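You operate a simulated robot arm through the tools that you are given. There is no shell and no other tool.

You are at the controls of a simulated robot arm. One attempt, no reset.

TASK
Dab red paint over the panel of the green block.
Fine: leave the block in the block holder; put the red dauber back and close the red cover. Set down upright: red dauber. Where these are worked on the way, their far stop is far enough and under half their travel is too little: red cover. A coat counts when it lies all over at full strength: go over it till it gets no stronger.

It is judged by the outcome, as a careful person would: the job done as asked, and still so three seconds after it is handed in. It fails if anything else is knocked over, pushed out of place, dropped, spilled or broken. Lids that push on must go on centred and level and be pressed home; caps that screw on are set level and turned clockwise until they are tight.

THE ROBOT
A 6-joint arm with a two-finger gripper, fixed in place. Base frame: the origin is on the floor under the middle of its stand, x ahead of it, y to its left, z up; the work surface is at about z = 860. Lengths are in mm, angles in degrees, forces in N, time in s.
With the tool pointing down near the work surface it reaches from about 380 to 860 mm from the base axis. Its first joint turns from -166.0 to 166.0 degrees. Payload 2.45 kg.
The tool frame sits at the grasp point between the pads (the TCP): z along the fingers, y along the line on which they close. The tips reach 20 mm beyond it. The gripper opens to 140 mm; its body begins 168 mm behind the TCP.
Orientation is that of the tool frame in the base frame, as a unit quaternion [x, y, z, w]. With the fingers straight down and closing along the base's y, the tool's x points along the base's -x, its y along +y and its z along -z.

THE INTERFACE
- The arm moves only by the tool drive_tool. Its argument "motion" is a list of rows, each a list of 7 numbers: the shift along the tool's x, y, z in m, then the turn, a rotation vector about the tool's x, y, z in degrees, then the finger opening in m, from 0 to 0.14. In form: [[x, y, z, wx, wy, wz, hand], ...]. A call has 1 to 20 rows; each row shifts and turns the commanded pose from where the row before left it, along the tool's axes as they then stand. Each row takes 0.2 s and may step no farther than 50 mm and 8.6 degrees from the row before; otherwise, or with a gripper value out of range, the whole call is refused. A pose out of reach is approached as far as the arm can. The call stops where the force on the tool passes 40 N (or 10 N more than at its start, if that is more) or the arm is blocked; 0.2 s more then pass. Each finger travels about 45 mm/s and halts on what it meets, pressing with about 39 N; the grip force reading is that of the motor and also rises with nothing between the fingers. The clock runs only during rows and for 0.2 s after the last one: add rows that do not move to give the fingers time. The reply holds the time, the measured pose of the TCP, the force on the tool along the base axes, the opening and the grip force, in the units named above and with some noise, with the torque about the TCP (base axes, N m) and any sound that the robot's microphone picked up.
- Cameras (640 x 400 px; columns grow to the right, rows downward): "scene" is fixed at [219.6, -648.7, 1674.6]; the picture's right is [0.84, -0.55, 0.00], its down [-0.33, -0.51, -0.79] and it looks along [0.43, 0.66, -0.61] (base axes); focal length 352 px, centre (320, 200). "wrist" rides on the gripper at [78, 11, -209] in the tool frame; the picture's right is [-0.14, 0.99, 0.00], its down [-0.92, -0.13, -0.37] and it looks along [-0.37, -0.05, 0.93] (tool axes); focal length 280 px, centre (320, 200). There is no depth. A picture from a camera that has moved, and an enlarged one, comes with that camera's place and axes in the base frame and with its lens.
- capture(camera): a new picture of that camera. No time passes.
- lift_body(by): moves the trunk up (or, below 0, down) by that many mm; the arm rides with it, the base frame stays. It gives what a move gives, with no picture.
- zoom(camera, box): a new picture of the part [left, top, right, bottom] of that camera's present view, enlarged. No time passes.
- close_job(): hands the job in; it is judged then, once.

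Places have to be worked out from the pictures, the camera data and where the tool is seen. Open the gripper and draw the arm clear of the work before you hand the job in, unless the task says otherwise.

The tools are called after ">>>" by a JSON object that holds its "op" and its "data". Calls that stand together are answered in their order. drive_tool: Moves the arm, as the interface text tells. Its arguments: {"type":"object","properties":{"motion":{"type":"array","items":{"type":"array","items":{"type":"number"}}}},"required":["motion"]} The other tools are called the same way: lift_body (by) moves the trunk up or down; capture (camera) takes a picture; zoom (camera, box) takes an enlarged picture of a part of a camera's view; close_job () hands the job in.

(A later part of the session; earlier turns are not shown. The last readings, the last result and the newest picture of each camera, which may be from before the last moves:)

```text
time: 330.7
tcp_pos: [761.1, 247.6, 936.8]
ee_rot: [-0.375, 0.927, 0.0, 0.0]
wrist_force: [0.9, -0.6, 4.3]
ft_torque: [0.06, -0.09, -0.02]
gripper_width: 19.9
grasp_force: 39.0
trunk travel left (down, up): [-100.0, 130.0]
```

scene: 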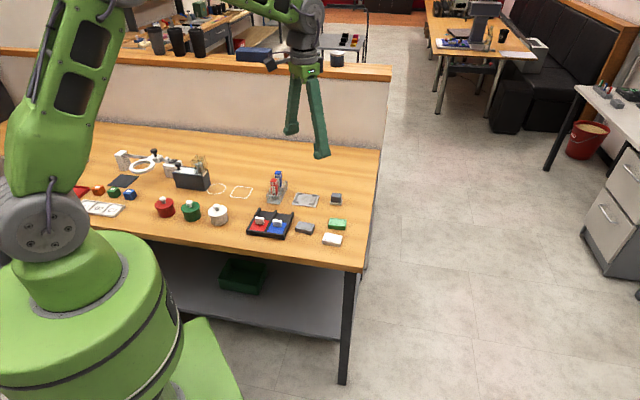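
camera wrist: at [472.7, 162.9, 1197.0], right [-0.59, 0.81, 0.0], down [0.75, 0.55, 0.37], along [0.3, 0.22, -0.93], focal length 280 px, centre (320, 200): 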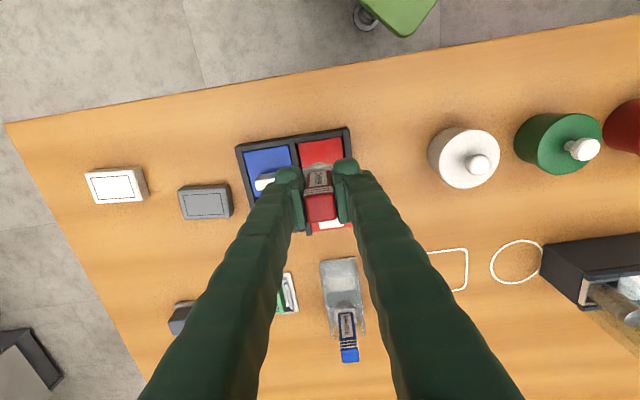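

4 N, like the first dab. I hold it for a second, then lift and view.

>>> {"op": "drive_tool", "data": {"motion": [[0, 0, 0, 0, 0, 0, 0.016], [0, 0, 0, 0, 0, 0, 0.016], [0, 0, 0, 0, 0, 0, 0.016], [0, 0, -0.003, 0, 0, 0, 0.016], [0, 0, -0.0087, 0, 0, 0, 0.016], [0, 0, -0.017, 0, 0, 0, 0.016], [-0.0245, 0.0078, -0.02, 0, 0, 0, 0.016], [-0.0245, 0.0078, 0, 0, 0, 0, 0.016], [0, 0, 0, 0, 0, 0, 0.016], [0, 0, 0, 0, 0, 0, 0.016]]}}

>>> {"op": "zoom", "data": {"camera": "wrist", "box": [284, 106, 338, 144]}}

>>> {"op": "zoom", "data": {"camera": "scene", "box": [303, 186, 327, 202]}}

```text
time: 332.9
tcp_pos: [783.5, 291.6, 984.4]
ee_rot: [-0.375, 0.927, 0.0, 0.001]
wrist_force: [-0.1, -0.2, 0.0]
ft_torque: [0.0, -0.02, 0.02]
gripper_width: 19.7
grasp_force: 38.9
trunk travel left (down, up): [-100.0, 130.0]
```

```text
10.53 times, centred on (311, 125) of wrist
camera zoom: at [717.9, 244.0, 1193.8], right [-0.59, 0.81, 0.0], down [0.75, 0.55, 0.37], along [0.3, 0.22, -0.93], focal length 2952 px, centre (415, 990)
```

zoom: 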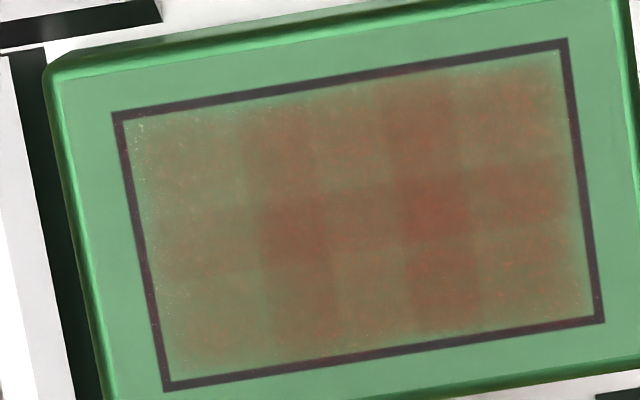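

```text
16.00 times, centred on (315, 194) of scene
camera zoom: at [219.6, -648.7, 1674.6], right [0.84, -0.55, 0.0], down [-0.33, -0.51, -0.79], along [0.43, 0.66, -0.61], focal length 5624 px, centre (400, 296)
```

zoom: 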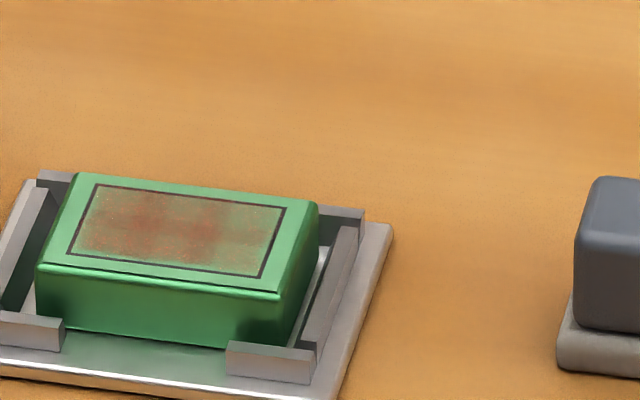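

No effect either. The single most effective later dab came after the 8 s soak, so I test that again: a ~12 s soak, then one firm dab on the left.

>>> {"op": "drive_tool", "data": {"motion": [[0.039, 0.0185, 0, 0, 0, 0, 0.016], [0.039, 0.0185, 0, 0, 0, 0, 0.016], [0.039, 0.0185, 0, 0, 0, 0, 0.016], [0.039, 0.0185, 0, 0, 0, 0, 0.016], [0.0391, 0.0186, 0, 0, 0, 0, 0.016], [0.0391, 0.0186, 0.022, 0, 0, 0, 0.016], [0, 0, 0.027, 0, 0, 0, 0.016], [0, 0, 0.0078, 0, 0, 0, 0.016], [0, 0, 0.0018, 0, 0, 0, 0.016], [0, 0, 0.0003, 0, 0, 0, 0.016], [0, 0, 0, 0, 0, 0, 0.016], [0, 0, 0, 0, 0, 0, 0.016]]}}

```text
time: 335.5
tcp_pos: [539.8, 209.7, 925.3]
ee_rot: [-0.374, 0.927, -0.001, 0.003]
wrist_force: [-0.4, 1.8, 33.7]
ft_torque: [0.12, -0.14, 0.02]
gripper_width: 19.9
grasp_force: 38.9
trunk travel left (down, up): [-100.0, 130.0]
```

33.7 N, a bit high. I ease back slightly and soak for about 12 s.

>>> {"op": "drive_tool", "data": {"motion": [[0, 0, -0.0005, 0, 0, 0, 0.016], [0, 0, 0, 0, 0, 0, 0.016], [0, 0, 0, 0, 0, 0, 0.016], [0, 0, 0, 0, 0, 0, 0.016], [0, 0, 0, 0, 0, 0, 0.016], [0, 0, 0, 0, 0, 0, 0.016], [0, 0, 0, 0, 0, 0, 0.016], [0, 0, 0, 0, 0, 0, 0.016], [0, 0, 0, 0, 0, 0, 0.016], [0, 0, 0, 0, 0, 0, 0.016], [0, 0, 0, 0, 0, 0, 0.016], [0, 0, 0, 0, 0, 0, 0.016], [0, 0, 0, 0, 0, 0, 0.016], [0, 0, 0, 0, 0, 0, 0.016], [0, 0, 0, 0, 0, 0, 0.016], [0, 0, 0, 0, 0, 0, 0.016], [0, 0, 0, 0, 0, 0, 0.016], [0, 0, 0, 0, 0, 0, 0.016], [0, 0, 0, 0, 0, 0, 0.016], [0, 0, 0, 0, 0, 0, 0.016]]}}

>>> {"op": "drive_tool", "data": {"motion": [[0, 0, 0, 0, 0, 0, 0.016], [0, 0, 0, 0, 0, 0, 0.016], [0, 0, 0, 0, 0, 0, 0.016], [0, 0, 0, 0, 0, 0, 0.016], [0, 0, 0, 0, 0, 0, 0.016], [0, 0, 0, 0, 0, 0, 0.016], [0, 0, 0, 0, 0, 0, 0.016], [0, 0, 0, 0, 0, 0, 0.016], [0, 0, 0, 0, 0, 0, 0.016], [0, 0, 0, 0, 0, 0, 0.016], [0, 0, 0, 0, 0, 0, 0.016], [0, 0, 0, 0, 0, 0, 0.016], [0, 0, 0, 0, 0, 0, 0.016], [0, 0, 0, 0, 0, 0, 0.016], [0, 0, 0, 0, 0, 0, 0.016], [0, 0, 0, 0, 0, 0, 0.016], [0, 0, 0, 0, 0, 0, 0.016], [0, 0, 0, 0, 0, 0, 0.016], [0, 0, 0, 0, 0, 0, 0.016], [0, 0, 0, 0, 0, 0, 0.016]]}}

>>> {"op": "drive_tool", "data": {"motion": [[0, 0, 0, 0, 0, 0, 0.016], [0, 0, 0, 0, 0, 0, 0.016], [0, 0, 0, 0, 0, 0, 0.016], [0, 0, 0, 0, 0, 0, 0.016], [0, 0, 0, 0, 0, 0, 0.016], [0, 0, 0, 0, 0, 0, 0.016], [0, 0, 0, 0, 0, 0, 0.016], [0, 0, 0, 0, 0, 0, 0.016], [0, 0, 0, 0, 0, 0, 0.016], [0, 0, 0, 0, 0, 0, 0.016], [0, 0, 0, 0, 0, 0, 0.016], [0, 0, 0, 0, 0, 0, 0.016], [0, 0, 0, 0, 0, 0, 0.016], [0, 0, 0, 0, 0, 0, 0.016], [0, 0, 0, 0, 0, 0, 0.016], [0, 0, 0, 0, 0, 0, 0.016]]}}

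```text
time: 339.7
tcp_pos: [538.9, 209.0, 925.0]
ee_rot: [-0.375, 0.927, 0.0, 0.0]
wrist_force: [-1.7, -0.4, 15.1]
ft_torque: [-0.01, 0.05, -0.02]
gripper_width: 20.0
grasp_force: 38.9
trunk travel left (down, up): [-100.0, 130.0]
```

```text
time: 343.9
tcp_pos: [538.3, 210.2, 925.2]
ee_rot: [-0.375, 0.927, 0.0, 0.001]
wrist_force: [-1.1, -0.4, 3.5]
ft_torque: [0.01, -0.04, 0.0]
gripper_width: 20.0
grasp_force: 39.0
trunk travel left (down, up): [-100.0, 130.0]
```

```text
time: 347.3
tcp_pos: [537.9, 209.0, 924.9]
ee_rot: [-0.374, 0.927, -0.001, 0.001]
wrist_force: [-0.2, 0.6, 2.7]
ft_torque: [0.0, -0.03, -0.04]
gripper_width: 20.1
grasp_force: 39.1
trunk travel left (down, up): [-100.0, 130.0]
```

12 s soak done (the force relaxes as the dauber creeps in the grip). Now one dab on the left.

>>> {"op": "drive_tool", "data": {"motion": [[0, 0, -0.01, 0, 0, 0, 0.016], [0, 0, -0.0264, 0, 0, 0, 0.016], [-0.037, -0.0256, 0, 0, 0, 0, 0.016], [-0.037, -0.0256, 0, 0, 0, 0, 0.016], [-0.037, -0.0256, 0, 0, 0, 0, 0.016], [-0.0371, -0.0255, 0, 0, 0, 0, 0.016], [-0.0371, -0.0255, 0, 0, 0, 0, 0.016], [0, 0, 0, 0, 0, 0, 0.016], [0, 0, 0.018, 0, 0, 0, 0.016], [0, 0, 0.009, 0, 0, 0, 0.016], [0, 0, 0.001, 0, 0, 0, 0.016], [0, 0, 0, 0, 0, 0, 0.016], [0, 0, 0, 0, 0, 0, 0.016]]}}

```text
time: 350.1
tcp_pos: [761.6, 248.8, 935.1]
ee_rot: [-0.375, 0.927, -0.002, 0.001]
wrist_force: [-1.7, -1.0, 15.5]
ft_torque: [-0.02, 0.08, -0.02]
gripper_width: 19.8
grasp_force: 39.3
trunk travel left (down, up): [-100.0, 130.0]
```

15.5 N on the left. I hold briefly, lift, and view.

>>> {"op": "drive_tool", "data": {"motion": [[0, 0, 0, 0, 0, 0, 0.016], [0, 0, 0, 0, 0, 0, 0.016], [0, 0, -0.003, 0, 0, 0, 0.016], [0, 0, -0.01, 0, 0, 0, 0.016], [0, 0, -0.017, 0, 0, 0, 0.016], [-0.0245, 0.0078, -0.02, 0, 0, 0, 0.016], [-0.0245, 0.0078, 0, 0, 0, 0, 0.016], [0, 0, 0, 0, 0, 0, 0.016], [0, 0, 0, 0, 0, 0, 0.016]]}}

>>> {"op": "zoom", "data": {"camera": "wrist", "box": [284, 106, 338, 144]}}

>>> {"op": "zoom", "data": {"camera": "scene", "box": [303, 186, 327, 202]}}

```text
time: 352.1
tcp_pos: [787.0, 289.4, 985.4]
ee_rot: [-0.374, 0.928, -0.001, 0.001]
wrist_force: [0.0, 1.0, -1.3]
ft_torque: [-0.01, 0.01, 0.0]
gripper_width: 20.0
grasp_force: 39.2
trunk travel left (down, up): [-100.0, 130.0]
```

```text
10.53 times, centred on (311, 125) of wrist
camera zoom: at [721.7, 243.8, 1193.7], right [-0.59, 0.81, 0.0], down [0.75, 0.55, 0.37], along [0.3, 0.22, -0.93], focal length 2952 px, centre (415, 990)
```

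zoom: 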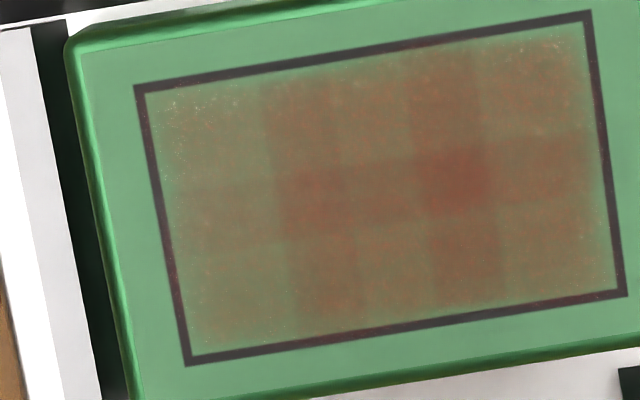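

```text
16.00 times, centred on (315, 194) of scene
camera zoom: at [219.6, -648.7, 1674.6], right [0.84, -0.55, 0.0], down [-0.33, -0.51, -0.79], along [0.43, 0.66, -0.61], focal length 5624 px, centre (400, 296)
```

zoom: 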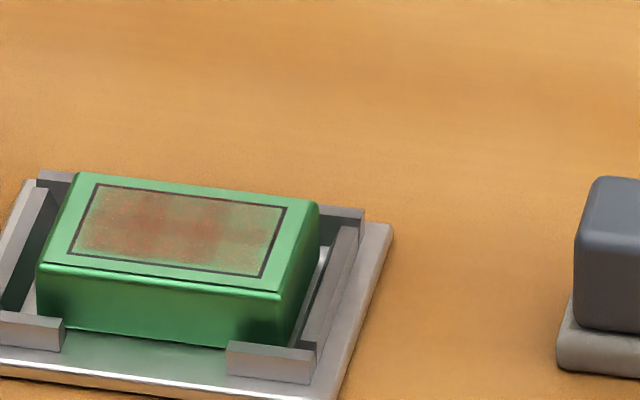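

I take high zooms of left and right again, to compare with the zooms from earlier (t≈240).

>>> {"op": "zoom", "data": {"camera": "wrist", "box": [316, 106, 342, 126]}}

>>> {"op": "zoom", "data": {"camera": "wrist", "box": [290, 114, 316, 134]}}

```text
16.00 times, centred on (329, 116) of wrist
camera zoom: at [721.7, 243.8, 1193.7], right [-0.59, 0.81, 0.0], down [0.75, 0.55, 0.37], along [0.3, 0.22, -0.93], focal length 4486 px, centre (176, 1544)
```

zoom: 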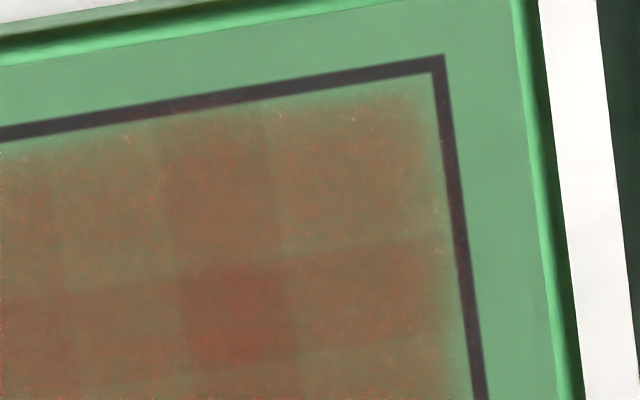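

```text
16.00 times, centred on (303, 124) of wrist
camera zoom: at [721.7, 243.8, 1193.7], right [-0.59, 0.81, 0.0], down [0.75, 0.55, 0.37], along [0.3, 0.22, -0.93], focal length 4486 px, centre (592, 1416)
```

zoom: 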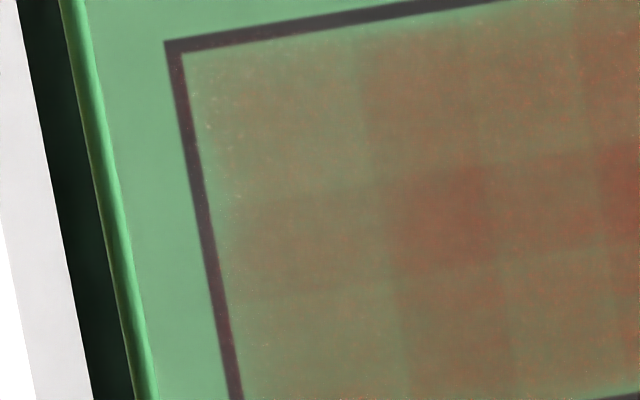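

Since the regrasp nothing has strengthened, and earlier gains all followed dips that reached some unused part of the well. So I test the opposite, still untouched corner of the well (−9, −9) with plenty of fresh paint.

>>> {"op": "drive_tool", "data": {"motion": [[0.0375, 0.017, 0, 0, 0, 0, 0.016], [0.0375, 0.017, 0, 0, 0, 0, 0.016], [0.0375, 0.017, 0, 0, 0, 0, 0.016], [0.0375, 0.017, 0, 0, 0, 0, 0.016], [0.0376, 0.0171, 0, 0, 0, 0, 0.016], [0.0376, 0.0171, 0.022, 0, 0, 0, 0.016], [0, 0, 0, 0, 0, 0, 0.016], [0, 0, 0.025, 0, 0, 0, 0.016], [0, 0, 0.007, 0, 0, 0, 0.016], [0, 0, 0, 0, 0, 0, 0.016], [0, 0, 0, 0, 0, 0, 0.016]]}}

>>> {"op": "zoom", "data": {"camera": "scene", "box": [245, 190, 290, 240]}}

```text
time: 354.5
tcp_pos: [552.9, 209.6, 927.9]
ee_rot: [-0.375, 0.927, -0.001, 0.0]
wrist_force: [-0.6, 1.1, 0.4]
ft_torque: [-0.01, -0.01, 0.0]
gripper_width: 19.9
grasp_force: 39.3
trunk travel left (down, up): [-100.0, 130.0]
```

```text
8.00 times, centred on (268, 215) of scene
camera zoom: at [219.6, -648.7, 1674.6], right [0.84, -0.55, 0.0], down [-0.33, -0.51, -0.79], along [0.43, 0.66, -0.61], focal length 2812 px, centre (740, 80)
```

zoom: 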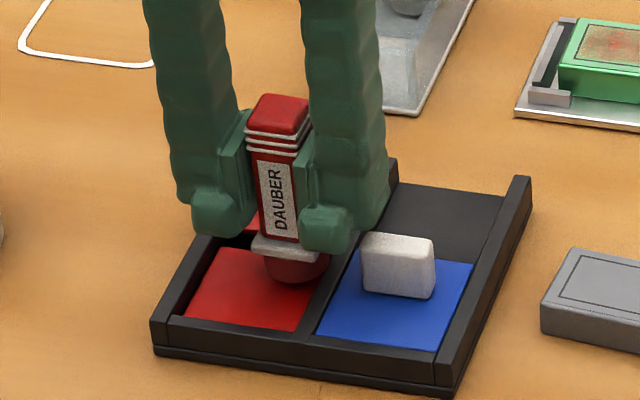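

The pad is further over than intended and close to the middle rail, so I must not go down here. I shift back (+8 x, +6 y) and look again.

>>> {"op": "drive_tool", "data": {"motion": [[0, 0, -0.006, 0, 0, 0, 0.016], [0.008, 0.006, 0, 0, 0, 0, 0.016], [0, 0, 0.006, 0, 0, 0, 0.016], [0, 0, 0, 0, 0, 0, 0.016], [0, 0, 0, 0, 0, 0, 0.016]]}}

>>> {"op": "zoom", "data": {"camera": "scene", "box": [245, 190, 290, 240]}}

>>> {"op": "zoom", "data": {"camera": "wrist", "box": [240, 100, 400, 260]}}

```text
time: 355.7
tcp_pos: [542.5, 209.0, 929.4]
ee_rot: [-0.375, 0.927, -0.001, 0.0]
wrist_force: [-0.2, -0.2, -0.4]
ft_torque: [0.02, 0.0, 0.0]
gripper_width: 20.3
grasp_force: 39.0
trunk travel left (down, up): [-100.0, 130.0]
```

```text
8.00 times, centred on (268, 215) of scene
camera zoom: at [219.6, -648.7, 1674.6], right [0.84, -0.55, 0.0], down [-0.33, -0.51, -0.79], along [0.43, 0.66, -0.61], focal length 2812 px, centre (740, 80)
```

zoom: 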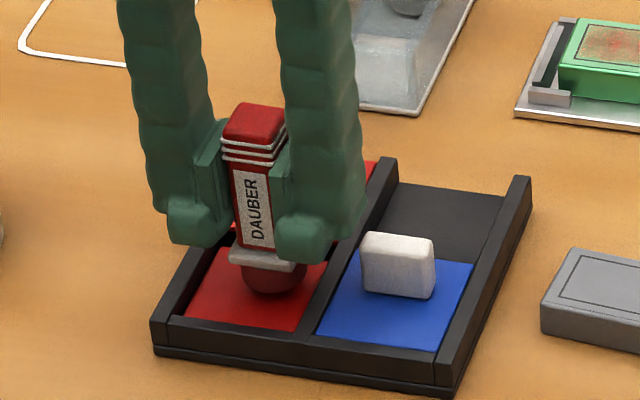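

```text
2.50 times, centred on (320, 180) of wrist
camera zoom: at [477.4, 161.3, 1138.2], right [-0.59, 0.81, 0.0], down [0.75, 0.55, 0.37], along [0.3, 0.22, -0.93], focal length 701 px, centre (320, 250)
```

zoom: 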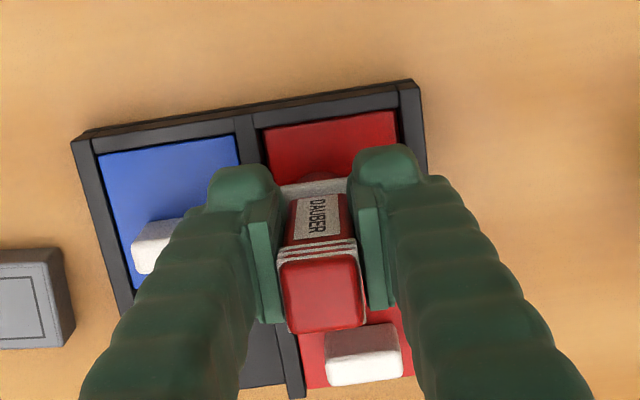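

Now the pad is at about (−7, −7) in the well, over unused paint and clear of the rail. I lower to contact.

>>> {"op": "drive_tool", "data": {"motion": [[0, 0, 0.003, 0, 0, 0, 0.016], [0, 0, 0.0015, 0, 0, 0, 0.016], [0, 0, 0.0005, 0, 0, 0, 0.016], [0, 0, 0, 0, 0, 0, 0.016], [0, 0, 0, 0, 0, 0, 0.016]]}}

```text
time: 356.9
tcp_pos: [543.4, 207.9, 925.1]
ee_rot: [-0.375, 0.927, 0.0, 0.001]
wrist_force: [0.7, -1.5, 4.2]
ft_torque: [-0.02, -0.06, -0.01]
gripper_width: 20.0
grasp_force: 38.7
trunk travel left (down, up): [-100.0, 130.0]
```

4 N. A little more pressure to about 15–20 N.

>>> {"op": "drive_tool", "data": {"motion": [[0, 0, 0.0006, 0, 0, 0, 0.016], [0, 0, 0, 0, 0, 0, 0.016], [0, 0, 0, 0, 0, 0, 0.016], [0, 0, 0, 0, 0, 0, 0.016]]}}

```text
time: 357.9
tcp_pos: [542.4, 207.4, 923.5]
ee_rot: [-0.374, 0.927, 0.0, 0.002]
wrist_force: [-0.1, 1.4, 13.5]
ft_torque: [0.1, -0.05, 0.0]
gripper_width: 20.0
grasp_force: 38.9
trunk travel left (down, up): [-100.0, 130.0]
```

13.5 N on fresh paint. Now to the left column, compensating for the 6 mm slide.

>>> {"op": "drive_tool", "data": {"motion": [[0, 0, -0.01, 0, 0, 0, 0.016], [0, 0, -0.0276, 0, 0, 0, 0.016], [-0.0356, -0.0248, 0, 0, 0, 0, 0.016], [-0.0356, -0.0248, 0, 0, 0, 0, 0.016], [-0.0356, -0.0248, 0, 0, 0, 0, 0.016], [-0.0357, -0.0247, 0, 0, 0, 0, 0.016], [-0.0357, -0.0247, 0, 0, 0, 0, 0.016], [0, 0, 0, 0, 0, 0, 0.016], [0, 0, 0.018, 0, 0, 0, 0.016], [0, 0, 0.009, 0, 0, 0, 0.016], [0, 0, 0.0014, 0, 0, 0, 0.016], [0, 0, 0, 0, 0, 0, 0.016], [0, 0, 0, 0, 0, 0, 0.016]]}}

>>> {"op": "zoom", "data": {"camera": "scene", "box": [303, 186, 327, 202]}}

```text
time: 360.7
tcp_pos: [757.1, 241.3, 934.8]
ee_rot: [-0.375, 0.927, -0.002, 0.001]
wrist_force: [1.0, -1.1, 11.1]
ft_torque: [0.04, -0.1, 0.02]
gripper_width: 20.1
grasp_force: 38.7
trunk travel left (down, up): [-100.0, 130.0]
```

```text
16.00 times, centred on (315, 194) of scene
camera zoom: at [219.6, -648.7, 1674.6], right [0.84, -0.55, 0.0], down [-0.33, -0.51, -0.79], along [0.43, 0.66, -0.61], focal length 5624 px, centre (400, 296)
```

zoom: 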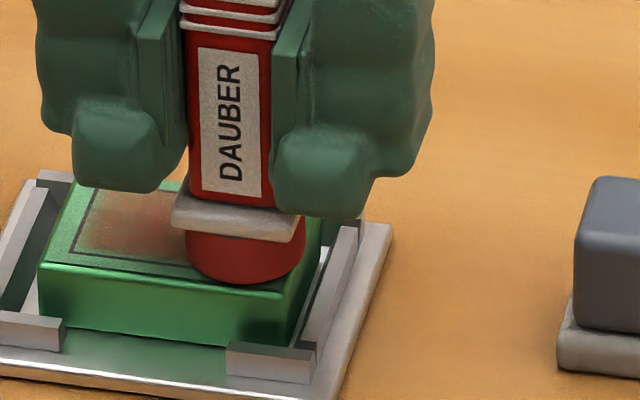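

The pad is on the left column (−17.6, +3.5) at 11 N. I hold, lift and view.

>>> {"op": "drive_tool", "data": {"motion": [[0, 0, 0.0003, 0, 0, 0, 0.016], [0, 0, 0, 0, 0, 0, 0.016], [0, 0, 0, 0, 0, 0, 0.016], [0, 0, -0.003, 0, 0, 0, 0.016], [0, 0, -0.0107, 0, 0, 0, 0.016], [0, 0, -0.017, 0, 0, 0, 0.016], [-0.0275, 0.0078, -0.02, 0, 0, 0, 0.016], [-0.0275, 0.0078, 0, 0, 0, 0, 0.016], [0, 0, 0, 0, 0, 0, 0.016], [0, 0, 0, 0, 0, 0, 0.016]]}}

>>> {"op": "zoom", "data": {"camera": "wrist", "box": [284, 106, 338, 144]}}

>>> {"op": "zoom", "data": {"camera": "scene", "box": [303, 186, 327, 202]}}

```text
time: 362.9
tcp_pos: [785.9, 290.5, 984.1]
ee_rot: [-0.375, 0.927, -0.002, 0.0]
wrist_force: [0.8, 0.2, -0.3]
ft_torque: [0.01, -0.01, -0.01]
gripper_width: 19.9
grasp_force: 38.8
trunk travel left (down, up): [-100.0, 130.0]
```

```text
10.53 times, centred on (311, 125) of wrist
camera zoom: at [720.7, 243.9, 1192.8], right [-0.59, 0.81, 0.0], down [0.75, 0.55, 0.37], along [0.3, 0.22, -0.93], focal length 2952 px, centre (415, 990)
```

zoom: 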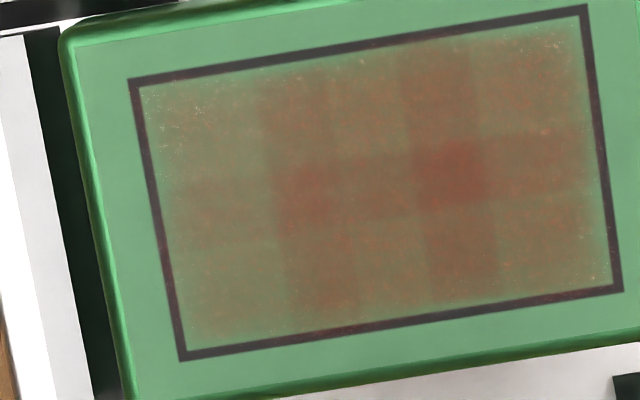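

```text
16.00 times, centred on (315, 194) of scene
camera zoom: at [219.6, -648.7, 1674.6], right [0.84, -0.55, 0.0], down [-0.33, -0.51, -0.79], along [0.43, 0.66, -0.61], focal length 5624 px, centre (400, 296)
```

zoom: 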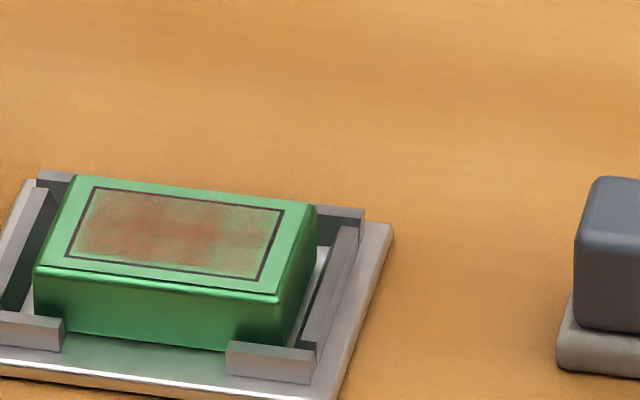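

Still nothing, so fresh paint is not the issue either. What fits everything: repeated dabs at the same spots add nothing, and gains came only when the contact landed on new places. So each dab probably covers only a small area, and I need a dense raster. I try this on the left column with about 5 mm spacing.

>>> {"op": "drive_tool", "data": {"motion": [[0.0307, -0.01, 0, 0, 0, 0, 0.016], [0.0308, -0.01, 0.02, 0, 0, 0, 0.016], [0, 0, 0.022, 0, 0, 0, 0.016], [0, 0, 0.0087, 0, 0, 0, 0.016], [0, 0, 0, 0, 0, 0, 0.016], [0, 0.005, -0.005, 0, 0, 0, 0.016], [0, 0, 0.005, 0, 0, 0, 0.016], [0, 0, 0, 0, 0, 0, 0.016], [0, 0.005, -0.005, 0, 0, 0, 0.016], [0, 0, 0.005, 0, 0, 0, 0.016], [0, 0, 0, 0, 0, 0, 0.016], [0, 0.005, -0.005, 0, 0, 0, 0.016], [0, 0, 0.005, 0, 0, 0, 0.016], [0, 0, 0, 0, 0, 0, 0.016], [-0.005, 0, -0.005, 0, 0, 0, 0.016], [0, 0, 0.005, 0, 0, 0, 0.016], [0, 0, 0, 0, 0, 0, 0.016]]}}

>>> {"op": "drive_tool", "data": {"motion": [[0, -0.005, -0.005, 0, 0, 0, 0.016], [0, 0, 0.005, 0, 0, 0, 0.016], [0, 0, 0, 0, 0, 0, 0.016], [0, -0.005, -0.005, 0, 0, 0, 0.016], [0, 0, 0.005, 0, 0, 0, 0.016], [0, 0, 0, 0, 0, 0, 0.016], [0, -0.005, -0.005, 0, 0, 0, 0.016], [0, 0, 0.005, 0, 0, 0, 0.016], [0, 0, 0, 0, 0, 0, 0.016], [-0.005, 0, -0.005, 0, 0, 0, 0.016], [0, 0, 0.005, 0, 0, 0, 0.016], [0, 0, 0, 0, 0, 0, 0.016], [0, 0.005, -0.005, 0, 0, 0, 0.016], [0, 0, 0.005, 0, 0, 0, 0.016], [0, 0, 0, 0, 0, 0, 0.016], [0, 0.005, -0.005, 0, 0, 0, 0.016], [0, 0, 0.005, 0, 0, 0, 0.016], [0, 0, 0, 0, 0, 0, 0.016]]}}

```text
time: 366.5
tcp_pos: [748.4, 248.6, 933.7]
ee_rot: [-0.374, 0.927, 0.0, 0.001]
wrist_force: [-1.3, 0.7, 6.7]
ft_torque: [0.06, 0.05, -0.02]
gripper_width: 20.2
grasp_force: 39.2
trunk travel left (down, up): [-100.0, 130.0]
```

```text
time: 370.3
tcp_pos: [756.4, 248.4, 935.4]
ee_rot: [-0.375, 0.927, -0.001, 0.0]
wrist_force: [-0.6, 0.9, 1.2]
ft_torque: [0.05, -0.01, -0.03]
gripper_width: 20.0
grasp_force: 38.7
trunk travel left (down, up): [-100.0, 130.0]
```

Contact is getting light (1 N). I go 0.6 mm deeper and finish the remaining raster rows on the left.

>>> {"op": "drive_tool", "data": {"motion": [[0, 0.005, -0.005, 0, 0, 0, 0.016], [0, 0, 0.0056, 0, 0, 0, 0.016], [0, 0, 0, 0, 0, 0, 0.016], [-0.005, 0, -0.005, 0, 0, 0, 0.016], [0, 0, 0.005, 0, 0, 0, 0.016], [0, 0, 0, 0, 0, 0, 0.016], [0, -0.005, -0.005, 0, 0, 0, 0.016], [0, 0, 0.005, 0, 0, 0, 0.016], [0, 0, 0, 0, 0, 0, 0.016], [0, -0.005, -0.005, 0, 0, 0, 0.016], [0, 0, 0.005, 0, 0, 0, 0.016], [0, 0, 0, 0, 0, 0, 0.016], [0, -0.005, -0.005, 0, 0, 0, 0.016], [0, 0, 0.005, 0, 0, 0, 0.016], [0, 0, 0, 0, 0, 0, 0.016], [-0.005, 0, -0.005, 0, 0, 0, 0.016], [0, 0, 0.005, 0, 0, 0, 0.016], [0, 0, 0, 0, 0, 0, 0.016]]}}

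>>> {"op": "drive_tool", "data": {"motion": [[0, 0.005, -0.005, 0, 0, 0, 0.016], [0, 0, 0.005, 0, 0, 0, 0.016], [0, 0, 0, 0, 0, 0, 0.016], [0, 0.005, -0.005, 0, 0, 0, 0.016], [0, 0, 0.005, 0, 0, 0, 0.016], [0, 0, 0, 0, 0, 0, 0.016], [0, 0.005, -0.005, 0, 0, 0, 0.016], [0, 0, 0.005, 0, 0, 0, 0.016], [0, 0, 0, 0, 0, 0, 0.016], [0, 0, -0.0143, 0, 0, 0, 0.016], [0, 0, -0.017, 0, 0, 0, 0.016], [-0.0207, 0.0025, -0.02, 0, 0, 0, 0.016], [-0.0208, 0.0025, 0, 0, 0, 0, 0.016], [0, 0, 0, 0, 0, 0, 0.016], [0, 0, 0, 0, 0, 0, 0.016]]}}

>>> {"op": "zoom", "data": {"camera": "wrist", "box": [284, 106, 338, 144]}}

>>> {"op": "zoom", "data": {"camera": "scene", "box": [303, 186, 327, 202]}}

```text
time: 374.1
tcp_pos: [770.8, 248.1, 934.1]
ee_rot: [-0.375, 0.927, -0.001, 0.003]
wrist_force: [-1.0, 0.0, 14.7]
ft_torque: [0.02, 0.0, -0.02]
gripper_width: 19.8
grasp_force: 39.1
trunk travel left (down, up): [-100.0, 130.0]
```

```text
time: 377.3
tcp_pos: [784.0, 291.7, 983.3]
ee_rot: [-0.375, 0.927, 0.0, 0.001]
wrist_force: [0.5, 0.7, 0.7]
ft_torque: [0.0, -0.02, -0.01]
gripper_width: 19.9
grasp_force: 38.4
trunk travel left (down, up): [-100.0, 130.0]
```

```text
10.53 times, centred on (311, 125) of wrist
camera zoom: at [719.7, 244.8, 1191.4], right [-0.59, 0.81, 0.0], down [0.75, 0.55, 0.37], along [0.3, 0.22, -0.93], focal length 2952 px, centre (415, 990)
```

zoom: 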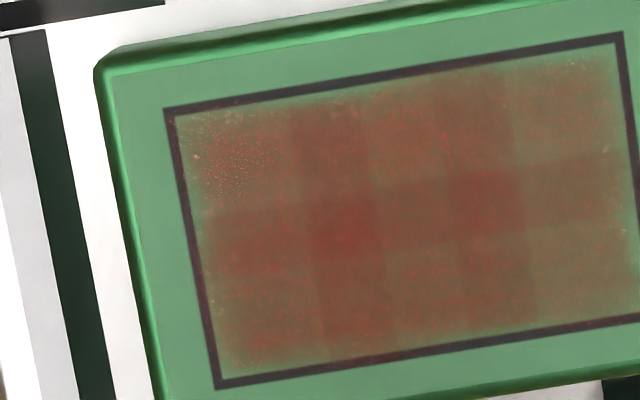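

```text
16.00 times, centred on (315, 194) of scene
camera zoom: at [219.6, -648.7, 1674.6], right [0.84, -0.55, 0.0], down [-0.33, -0.51, -0.79], along [0.43, 0.66, -0.61], focal length 5624 px, centre (400, 296)
```

zoom: 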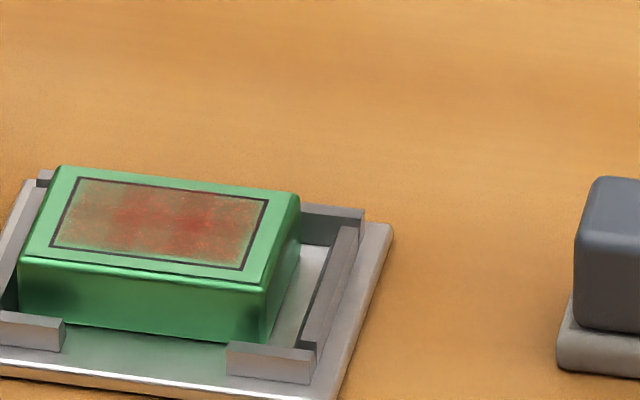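

That made a big difference: the left and middle are now much redder. Fresh contact positions are what counts. The block has shifted about 4 mm inside its pocket but sits fine. I reload and raster the right side the same way.

>>> {"op": "drive_tool", "data": {"motion": [[0.04, 0.0185, 0, 0, 0, 0, 0.016], [0.04, 0.0185, 0, 0, 0, 0, 0.016], [0.04, 0.0185, 0, 0, 0, 0, 0.016], [0.04, 0.0185, 0, 0, 0, 0, 0.016], [0.0401, 0.0186, 0, 0, 0, 0, 0.016], [0.0401, 0.0186, 0.022, 0, 0, 0, 0.016], [0, 0, 0.027, 0, 0, 0, 0.016], [0, 0, 0.0105, 0, 0, 0, 0.016], [0, 0, 0.0006, 0, 0, 0, 0.016], [0, 0, 0, 0, 0, 0, 0.016], [0, 0, 0, 0, 0, 0, 0.016]]}}

>>> {"op": "zoom", "data": {"camera": "scene", "box": [303, 184, 327, 204]}}

```text
time: 379.7
tcp_pos: [533.5, 203.6, 924.0]
ee_rot: [-0.375, 0.927, -0.001, 0.001]
wrist_force: [-5.4, -4.5, 16.1]
ft_torque: [-0.17, 0.2, -0.05]
gripper_width: 20.2
grasp_force: 39.5
trunk travel left (down, up): [-100.0, 130.0]
```

```text
16.00 times, centred on (315, 194) of scene
camera zoom: at [219.6, -648.7, 1674.6], right [0.84, -0.55, 0.0], down [-0.33, -0.51, -0.79], along [0.43, 0.66, -0.61], focal length 5624 px, centre (400, 296)
```

zoom: 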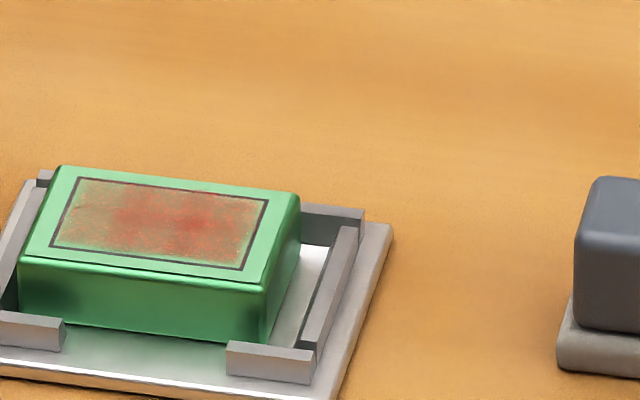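

16 N in the paint. Now the raster over the right side, working from the outside inward (−y direction) so the block is nudged back.

>>> {"op": "drive_tool", "data": {"motion": [[0, 0, -0.01, 0, 0, 0, 0.016], [0, 0, -0.0281, 0, 0, 0, 0.016], [-0.0361, -0.0166, 0, 0, 0, 0, 0.016], [-0.0361, -0.0166, 0, 0, 0, 0, 0.016], [-0.0361, -0.0166, 0, 0, 0, 0, 0.016], [-0.0361, -0.0166, 0, 0, 0, 0, 0.016], [-0.0362, -0.0166, 0, 0, 0, 0, 0.016], [0, 0, 0, 0, 0, 0, 0.016], [0, 0, 0.02, 0, 0, 0, 0.016], [0, 0, 0.009, 0, 0, 0, 0.016], [0, 0, 0.0006, 0, 0, 0, 0.016], [0, 0, 0, 0, 0, 0, 0.016]]}}

>>> {"op": "zoom", "data": {"camera": "scene", "box": [303, 184, 327, 204]}}

```text
time: 382.3
tcp_pos: [723.3, 273.7, 933.3]
ee_rot: [-0.375, 0.927, 0.0, 0.002]
wrist_force: [-0.4, 4.1, 10.7]
ft_torque: [0.23, -0.05, 0.02]
gripper_width: 20.2
grasp_force: 39.3
trunk travel left (down, up): [-100.0, 130.0]
```

```text
16.00 times, centred on (315, 194) of scene
camera zoom: at [219.6, -648.7, 1674.6], right [0.84, -0.55, 0.0], down [-0.33, -0.51, -0.79], along [0.43, 0.66, -0.61], focal length 5624 px, centre (400, 296)
```

zoom: 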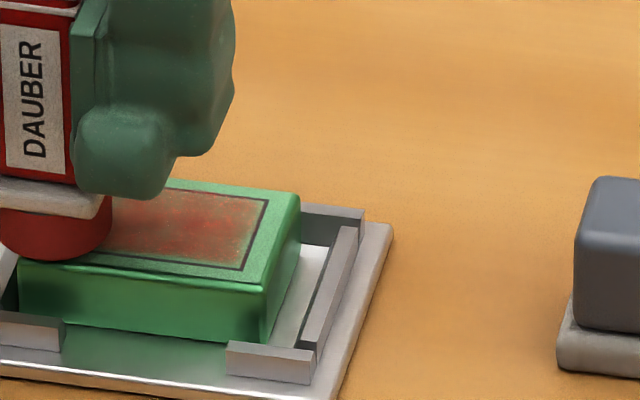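

The pad is at (25, 6) with 11 N. I raster inward in 5 mm steps, then return for the next row.

>>> {"op": "drive_tool", "data": {"motion": [[0, -0.005, -0.005, 0, 0, 0, 0.016], [0, 0, 0.005, 0, 0, 0, 0.016], [0, 0, 0, 0, 0, 0, 0.016], [0, -0.005, -0.005, 0, 0, 0, 0.016], [0, 0, 0.005, 0, 0, 0, 0.016], [0, 0, 0, 0, 0, 0, 0.016], [0, -0.005, -0.005, 0, 0, 0, 0.016], [0, 0, 0.005, 0, 0, 0, 0.016], [0, 0, 0, 0, 0, 0, 0.016], [0, -0.005, -0.005, 0, 0, 0, 0.016], [0, 0, 0.005, 0, 0, 0, 0.016], [0, 0, 0, 0, 0, 0, 0.016], [0, 0, -0.006, 0, 0, 0, 0.016], [-0.005, 0.018, 0, 0, 0, 0, 0.016], [0, 0, 0.006, 0, 0, 0, 0.016], [0, 0, 0, 0, 0, 0, 0.016], [0, -0.005, -0.005, 0, 0, 0, 0.016], [0, 0, 0.005, 0, 0, 0, 0.016], [0, 0, 0, 0, 0, 0, 0.016]]}}

>>> {"op": "drive_tool", "data": {"motion": [[0, -0.005, -0.005, 0, 0, 0, 0.016], [0, 0, 0.005, 0, 0, 0, 0.016], [0, 0, 0, 0, 0, 0, 0.016], [0, -0.005, -0.005, 0, 0, 0, 0.016], [0, 0, 0.005, 0, 0, 0, 0.016], [0, 0, 0, 0, 0, 0, 0.016], [0, 0, -0.006, 0, 0, 0, 0.016], [-0.005, 0.015, 0, 0, 0, 0, 0.016], [0, 0, 0.006, 0, 0, 0, 0.016], [0, 0, 0, 0, 0, 0, 0.016], [0, -0.005, -0.005, 0, 0, 0, 0.016], [0, 0, 0.005, 0, 0, 0, 0.016], [0, 0, 0, 0, 0, 0, 0.016], [0, -0.005, -0.005, 0, 0, 0, 0.016], [0, 0, 0.005, 0, 0, 0, 0.016], [0, 0, 0, 0, 0, 0, 0.016], [0, -0.005, -0.005, 0, 0, 0, 0.016], [0, 0, 0.005, 0, 0, 0, 0.016], [0, 0, 0, 0, 0, 0, 0.016]]}}

>>> {"op": "zoom", "data": {"camera": "scene", "box": [303, 184, 327, 204]}}

```text
time: 386.3
tcp_pos: [732.4, 269.1, 934.7]
ee_rot: [-0.374, 0.927, 0.0, 0.0]
wrist_force: [-3.1, 0.4, 10.5]
ft_torque: [0.02, 0.04, -0.01]
gripper_width: 20.2
grasp_force: 39.3
trunk travel left (down, up): [-100.0, 130.0]
```

```text
time: 390.3
tcp_pos: [742.3, 266.4, 934.5]
ee_rot: [-0.374, 0.927, 0.0, 0.001]
wrist_force: [-1.0, -1.2, 7.4]
ft_torque: [-0.07, -0.01, -0.03]
gripper_width: 20.0
grasp_force: 39.1
trunk travel left (down, up): [-100.0, 130.0]
```

```text
16.00 times, centred on (315, 194) of scene
camera zoom: at [219.6, -648.7, 1674.6], right [0.84, -0.55, 0.0], down [-0.33, -0.51, -0.79], along [0.43, 0.66, -0.61], focal length 5624 px, centre (400, 296)
```

zoom: 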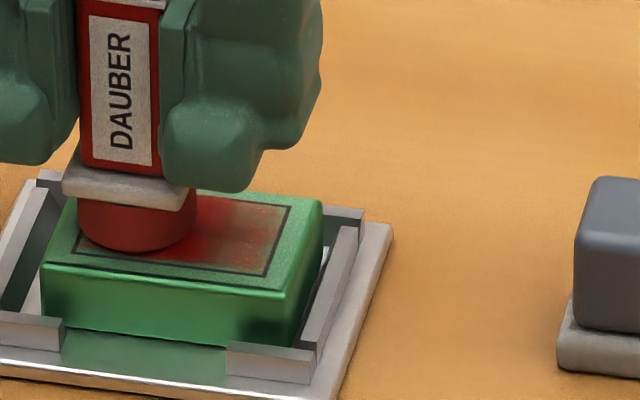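

The coat is getting much stronger now. I lift and view the whole panel.

>>> {"op": "drive_tool", "data": {"motion": [[0, 0, -0.0146, 0, 0, 0, 0.016], [0, 0, -0.017, 0, 0, 0, 0.016], [-0.0248, -0.0056, -0.02, 0, 0, 0, 0.016], [-0.0248, -0.0056, 0, 0, 0, 0, 0.016], [0, 0, 0, 0, 0, 0, 0.016], [0, 0, 0, 0, 0, 0, 0.016]]}}

>>> {"op": "zoom", "data": {"camera": "wrist", "box": [284, 106, 338, 144]}}

>>> {"op": "zoom", "data": {"camera": "scene", "box": [303, 184, 327, 204]}}

```text
time: 391.7
tcp_pos: [784.4, 291.6, 984.7]
ee_rot: [-0.374, 0.927, -0.001, 0.0]
wrist_force: [-0.6, 0.2, 0.6]
ft_torque: [0.02, -0.02, 0.0]
gripper_width: 20.1
grasp_force: 39.0
trunk travel left (down, up): [-100.0, 130.0]
```

```text
10.53 times, centred on (311, 125) of wrist
camera zoom: at [720.5, 244.7, 1193.4], right [-0.59, 0.81, 0.0], down [0.75, 0.55, 0.37], along [0.3, 0.22, -0.93], focal length 2952 px, centre (415, 990)
```

zoom: 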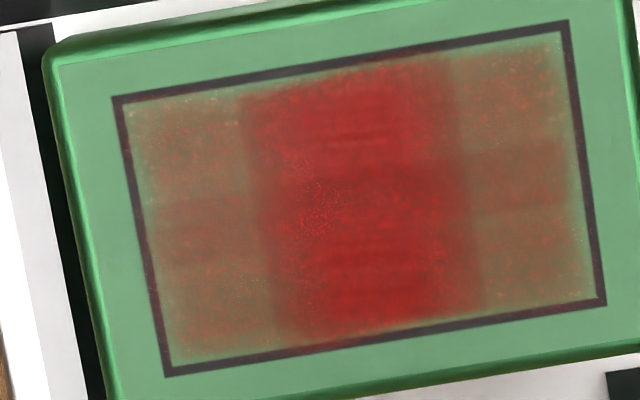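

```text
16.00 times, centred on (315, 194) of scene
camera zoom: at [219.6, -648.7, 1674.6], right [0.84, -0.55, 0.0], down [-0.33, -0.51, -0.79], along [0.43, 0.66, -0.61], focal length 5624 px, centre (400, 296)
```

zoom: 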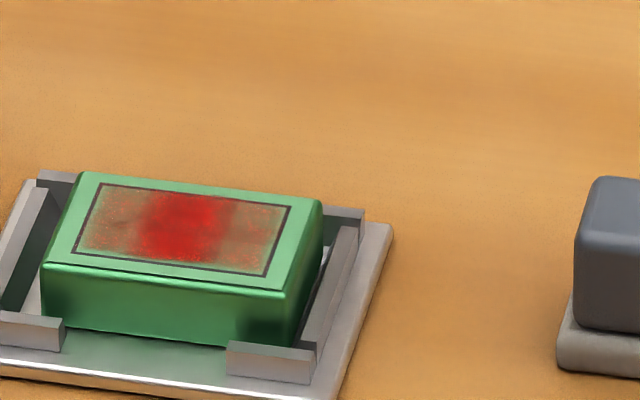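

Now the middle column is solid red, so this is what full strength looks like. Left and right still need more. I reload and raster a band around the left-centre, to see which cells fill.

>>> {"op": "drive_tool", "data": {"motion": [[0.04, 0.0185, 0, 0, 0, 0, 0.016], [0.04, 0.0185, 0, 0, 0, 0, 0.016], [0.04, 0.0185, 0, 0, 0, 0, 0.016], [0.04, 0.0185, 0, 0, 0, 0, 0.016], [0.0401, 0.0186, 0, 0, 0, 0, 0.016], [0.0401, 0.0186, 0.022, 0, 0, 0, 0.016], [0, 0, 0.027, 0, 0, 0, 0.016], [0, 0, 0.0105, 0, 0, 0, 0.016], [0, 0, 0.001, 0, 0, 0, 0.016], [0, 0, 0, 0, 0, 0, 0.016], [0, 0, 0, 0, 0, 0, 0.016]]}}

>>> {"op": "zoom", "data": {"camera": "wrist", "box": [240, 100, 400, 260]}}

```text
time: 394.1
tcp_pos: [535.4, 204.0, 924.0]
ee_rot: [-0.375, 0.927, -0.001, 0.0]
wrist_force: [-2.8, -2.9, 12.6]
ft_torque: [-0.07, 0.03, -0.03]
gripper_width: 20.2
grasp_force: 39.2
trunk travel left (down, up): [-100.0, 130.0]
```

```text
2.50 times, centred on (320, 180) of wrist
camera zoom: at [470.3, 157.2, 1132.6], right [-0.59, 0.81, 0.0], down [0.75, 0.55, 0.37], along [0.3, 0.22, -0.93], focal length 701 px, centre (320, 250)
```

zoom: 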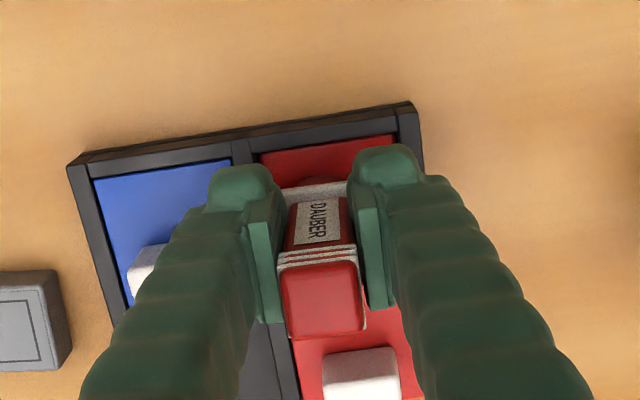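

12.6 N; the dauber is offset about 8 mm in the grip, which I allow for. I start a serpentine raster over y from +2 to −13.

>>> {"op": "drive_tool", "data": {"motion": [[0, 0, -0.01, 0, 0, 0, 0.016], [0, 0, -0.0285, 0, 0, 0, 0.016], [-0.036, -0.0218, 0, 0, 0, 0, 0.016], [-0.036, -0.0218, 0, 0, 0, 0, 0.016], [-0.036, -0.0218, 0, 0, 0, 0, 0.016], [-0.0361, -0.0217, 0, 0, 0, 0, 0.016], [-0.0361, -0.0217, 0, 0, 0, 0, 0.016], [0, 0, 0, 0, 0, 0, 0.016], [0, 0, 0.02, 0, 0, 0, 0.016], [0, 0, 0.0097, 0, 0, 0, 0.016], [0, 0, 0, 0, 0, 0, 0.016], [0, 0, 0, 0, 0, 0, 0.016]]}}

>>> {"op": "zoom", "data": {"camera": "scene", "box": [303, 184, 327, 204]}}

```text
time: 396.7
tcp_pos: [740.2, 250.5, 933.6]
ee_rot: [-0.374, 0.927, -0.001, 0.0]
wrist_force: [-0.3, 0.2, 1.8]
ft_torque: [0.02, -0.03, 0.01]
gripper_width: 20.1
grasp_force: 39.2
trunk travel left (down, up): [-100.0, 130.0]
```

```text
16.00 times, centred on (315, 194) of scene
camera zoom: at [219.6, -648.7, 1674.6], right [0.84, -0.55, 0.0], down [-0.33, -0.51, -0.79], along [0.43, 0.66, -0.61], focal length 5624 px, centre (400, 296)
```

zoom: 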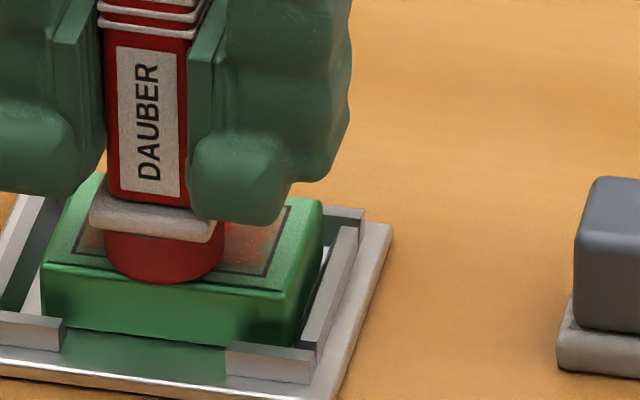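

The pad is at (2.4, 8) with light contact. I run the serpentine raster.

>>> {"op": "drive_tool", "data": {"motion": [[0, 0, 0.0004, 0, 0, 0, 0.016], [0, 0, 0, 0, 0, 0, 0.016], [0, -0.005, -0.005, 0, 0, 0, 0.016], [0, 0, 0.005, 0, 0, 0, 0.016], [0, 0, 0, 0, 0, 0, 0.016], [0, -0.005, -0.005, 0, 0, 0, 0.016], [0, 0, 0.005, 0, 0, 0, 0.016], [0, 0, 0, 0, 0, 0, 0.016], [0, -0.005, -0.005, 0, 0, 0, 0.016], [0, 0, 0.005, 0, 0, 0, 0.016], [0, 0, 0, 0, 0, 0, 0.016], [-0.005, 0, -0.005, 0, 0, 0, 0.016], [0, 0, 0.005, 0, 0, 0, 0.016], [0, 0, 0, 0, 0, 0, 0.016], [0, 0.005, -0.005, 0, 0, 0, 0.016], [0, 0, 0.005, 0, 0, 0, 0.016], [0, 0, 0, 0, 0, 0, 0.016]]}}

>>> {"op": "drive_tool", "data": {"motion": [[0, 0.005, -0.005, 0, 0, 0, 0.016], [0, 0, 0.005, 0, 0, 0, 0.016], [0, 0, 0, 0, 0, 0, 0.016], [0, 0.005, -0.005, 0, 0, 0, 0.016], [0, 0, 0.005, 0, 0, 0, 0.016], [0, 0, 0, 0, 0, 0, 0.016], [-0.005, 0, -0.005, 0, 0, 0, 0.016], [0, 0, 0.005, 0, 0, 0, 0.016], [0, 0, 0, 0, 0, 0, 0.016], [0, -0.005, -0.005, 0, 0, 0, 0.016], [0, 0, 0.005, 0, 0, 0, 0.016], [0, 0, 0, 0, 0, 0, 0.016], [0, -0.005, -0.005, 0, 0, 0, 0.016], [0, 0, 0.005, 0, 0, 0, 0.016], [0, 0, 0, 0, 0, 0, 0.016], [0, -0.005, -0.005, 0, 0, 0, 0.016], [0, 0, 0.005, 0, 0, 0, 0.016], [0, 0, 0, 0, 0, 0, 0.016]]}}

>>> {"op": "zoom", "data": {"camera": "scene", "box": [303, 184, 327, 204]}}

```text
time: 400.3
tcp_pos: [750.5, 248.9, 934.3]
ee_rot: [-0.375, 0.927, -0.001, 0.002]
wrist_force: [-1.6, 0.3, 19.1]
ft_torque: [0.11, 0.05, 0.02]
gripper_width: 20.1
grasp_force: 38.7
trunk travel left (down, up): [-100.0, 130.0]
```

```text
time: 404.1
tcp_pos: [757.9, 248.5, 933.7]
ee_rot: [-0.374, 0.927, 0.0, 0.001]
wrist_force: [-1.9, -0.6, 9.6]
ft_torque: [-0.04, 0.06, 0.01]
gripper_width: 20.1
grasp_force: 38.8
trunk travel left (down, up): [-100.0, 130.0]
```

```text
16.00 times, centred on (315, 194) of scene
camera zoom: at [219.6, -648.7, 1674.6], right [0.84, -0.55, 0.0], down [-0.33, -0.51, -0.79], along [0.43, 0.66, -0.61], focal length 5624 px, centre (400, 296)
```

zoom: 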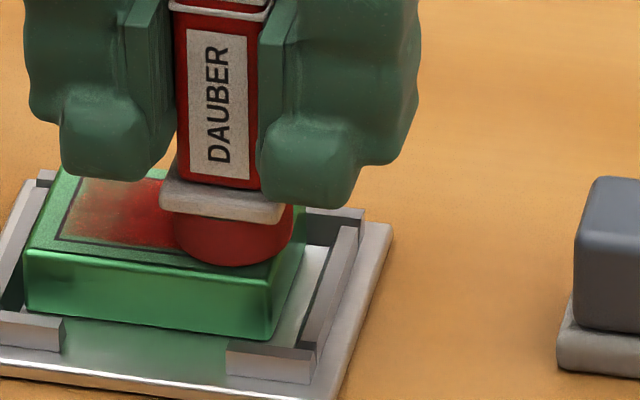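

I lift and view.

>>> {"op": "drive_tool", "data": {"motion": [[0, 0, -0.0151, 0, 0, 0, 0.016], [0, 0, -0.017, 0, 0, 0, 0.016], [-0.025, 0.0063, -0.02, 0, 0, 0, 0.016], [-0.025, 0.0063, 0, 0, 0, 0, 0.016], [0, 0, 0, 0, 0, 0, 0.016], [0, 0, 0, 0, 0, 0, 0.016]]}}

>>> {"op": "zoom", "data": {"camera": "wrist", "box": [284, 106, 344, 146]}}

>>> {"op": "zoom", "data": {"camera": "scene", "box": [303, 184, 327, 204]}}

```text
time: 405.5
tcp_pos: [786.3, 290.7, 983.6]
ee_rot: [-0.375, 0.927, 0.0, 0.0]
wrist_force: [-0.1, 0.6, -0.7]
ft_torque: [0.04, 0.01, -0.02]
gripper_width: 19.9
grasp_force: 39.5
trunk travel left (down, up): [-100.0, 130.0]
```

```text
10.00 times, centred on (314, 126) of wrist
camera zoom: at [720.5, 244.8, 1192.1], right [-0.59, 0.81, 0.0], down [0.75, 0.55, 0.37], along [0.3, 0.22, -0.93], focal length 2804 px, centre (380, 940)
```

zoom: 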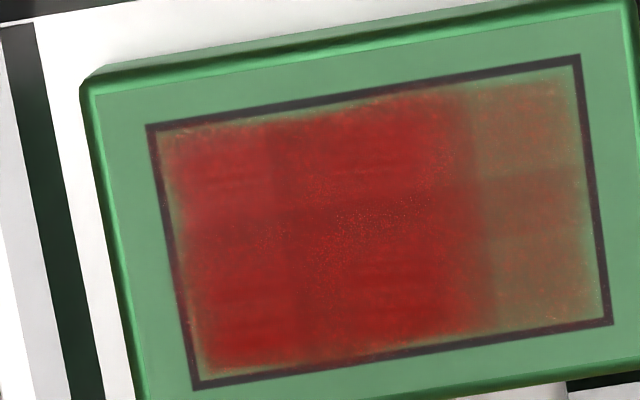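

```text
16.00 times, centred on (315, 194) of scene
camera zoom: at [219.6, -648.7, 1674.6], right [0.84, -0.55, 0.0], down [-0.33, -0.51, -0.79], along [0.43, 0.66, -0.61], focal length 5624 px, centre (400, 296)
```

zoom: 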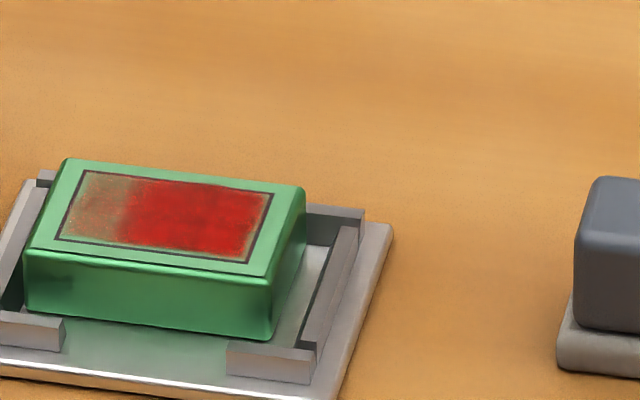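

Left and middle are now solid red. Only the right column remains. The block has drifted in its pocket, so I check its seating before continuing.

>>> {"op": "zoom", "data": {"camera": "wrist", "box": [270, 80, 370, 160]}}

>>> {"op": "zoom", "data": {"camera": "scene", "box": [292, 180, 332, 210]}}

```text
5.00 times, centred on (320, 120) of wrist
camera zoom: at [720.5, 244.8, 1192.1], right [-0.59, 0.81, 0.0], down [0.75, 0.55, 0.37], along [0.3, 0.22, -0.93], focal length 1402 px, centre (320, 600)
```

zoom: 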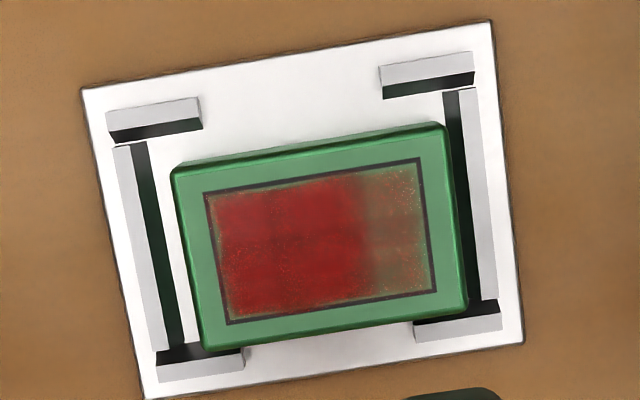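

```text
13.33 times, centred on (312, 195) of scene
camera zoom: at [219.6, -648.7, 1674.6], right [0.84, -0.55, 0.0], down [-0.33, -0.51, -0.79], along [0.43, 0.66, -0.61], focal length 4687 px, centre (427, 267)
```

zoom: 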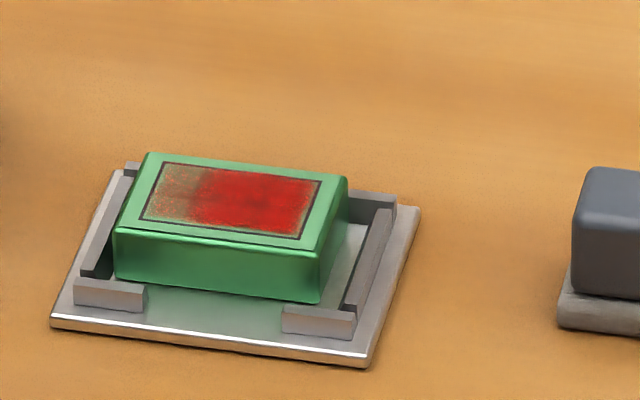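

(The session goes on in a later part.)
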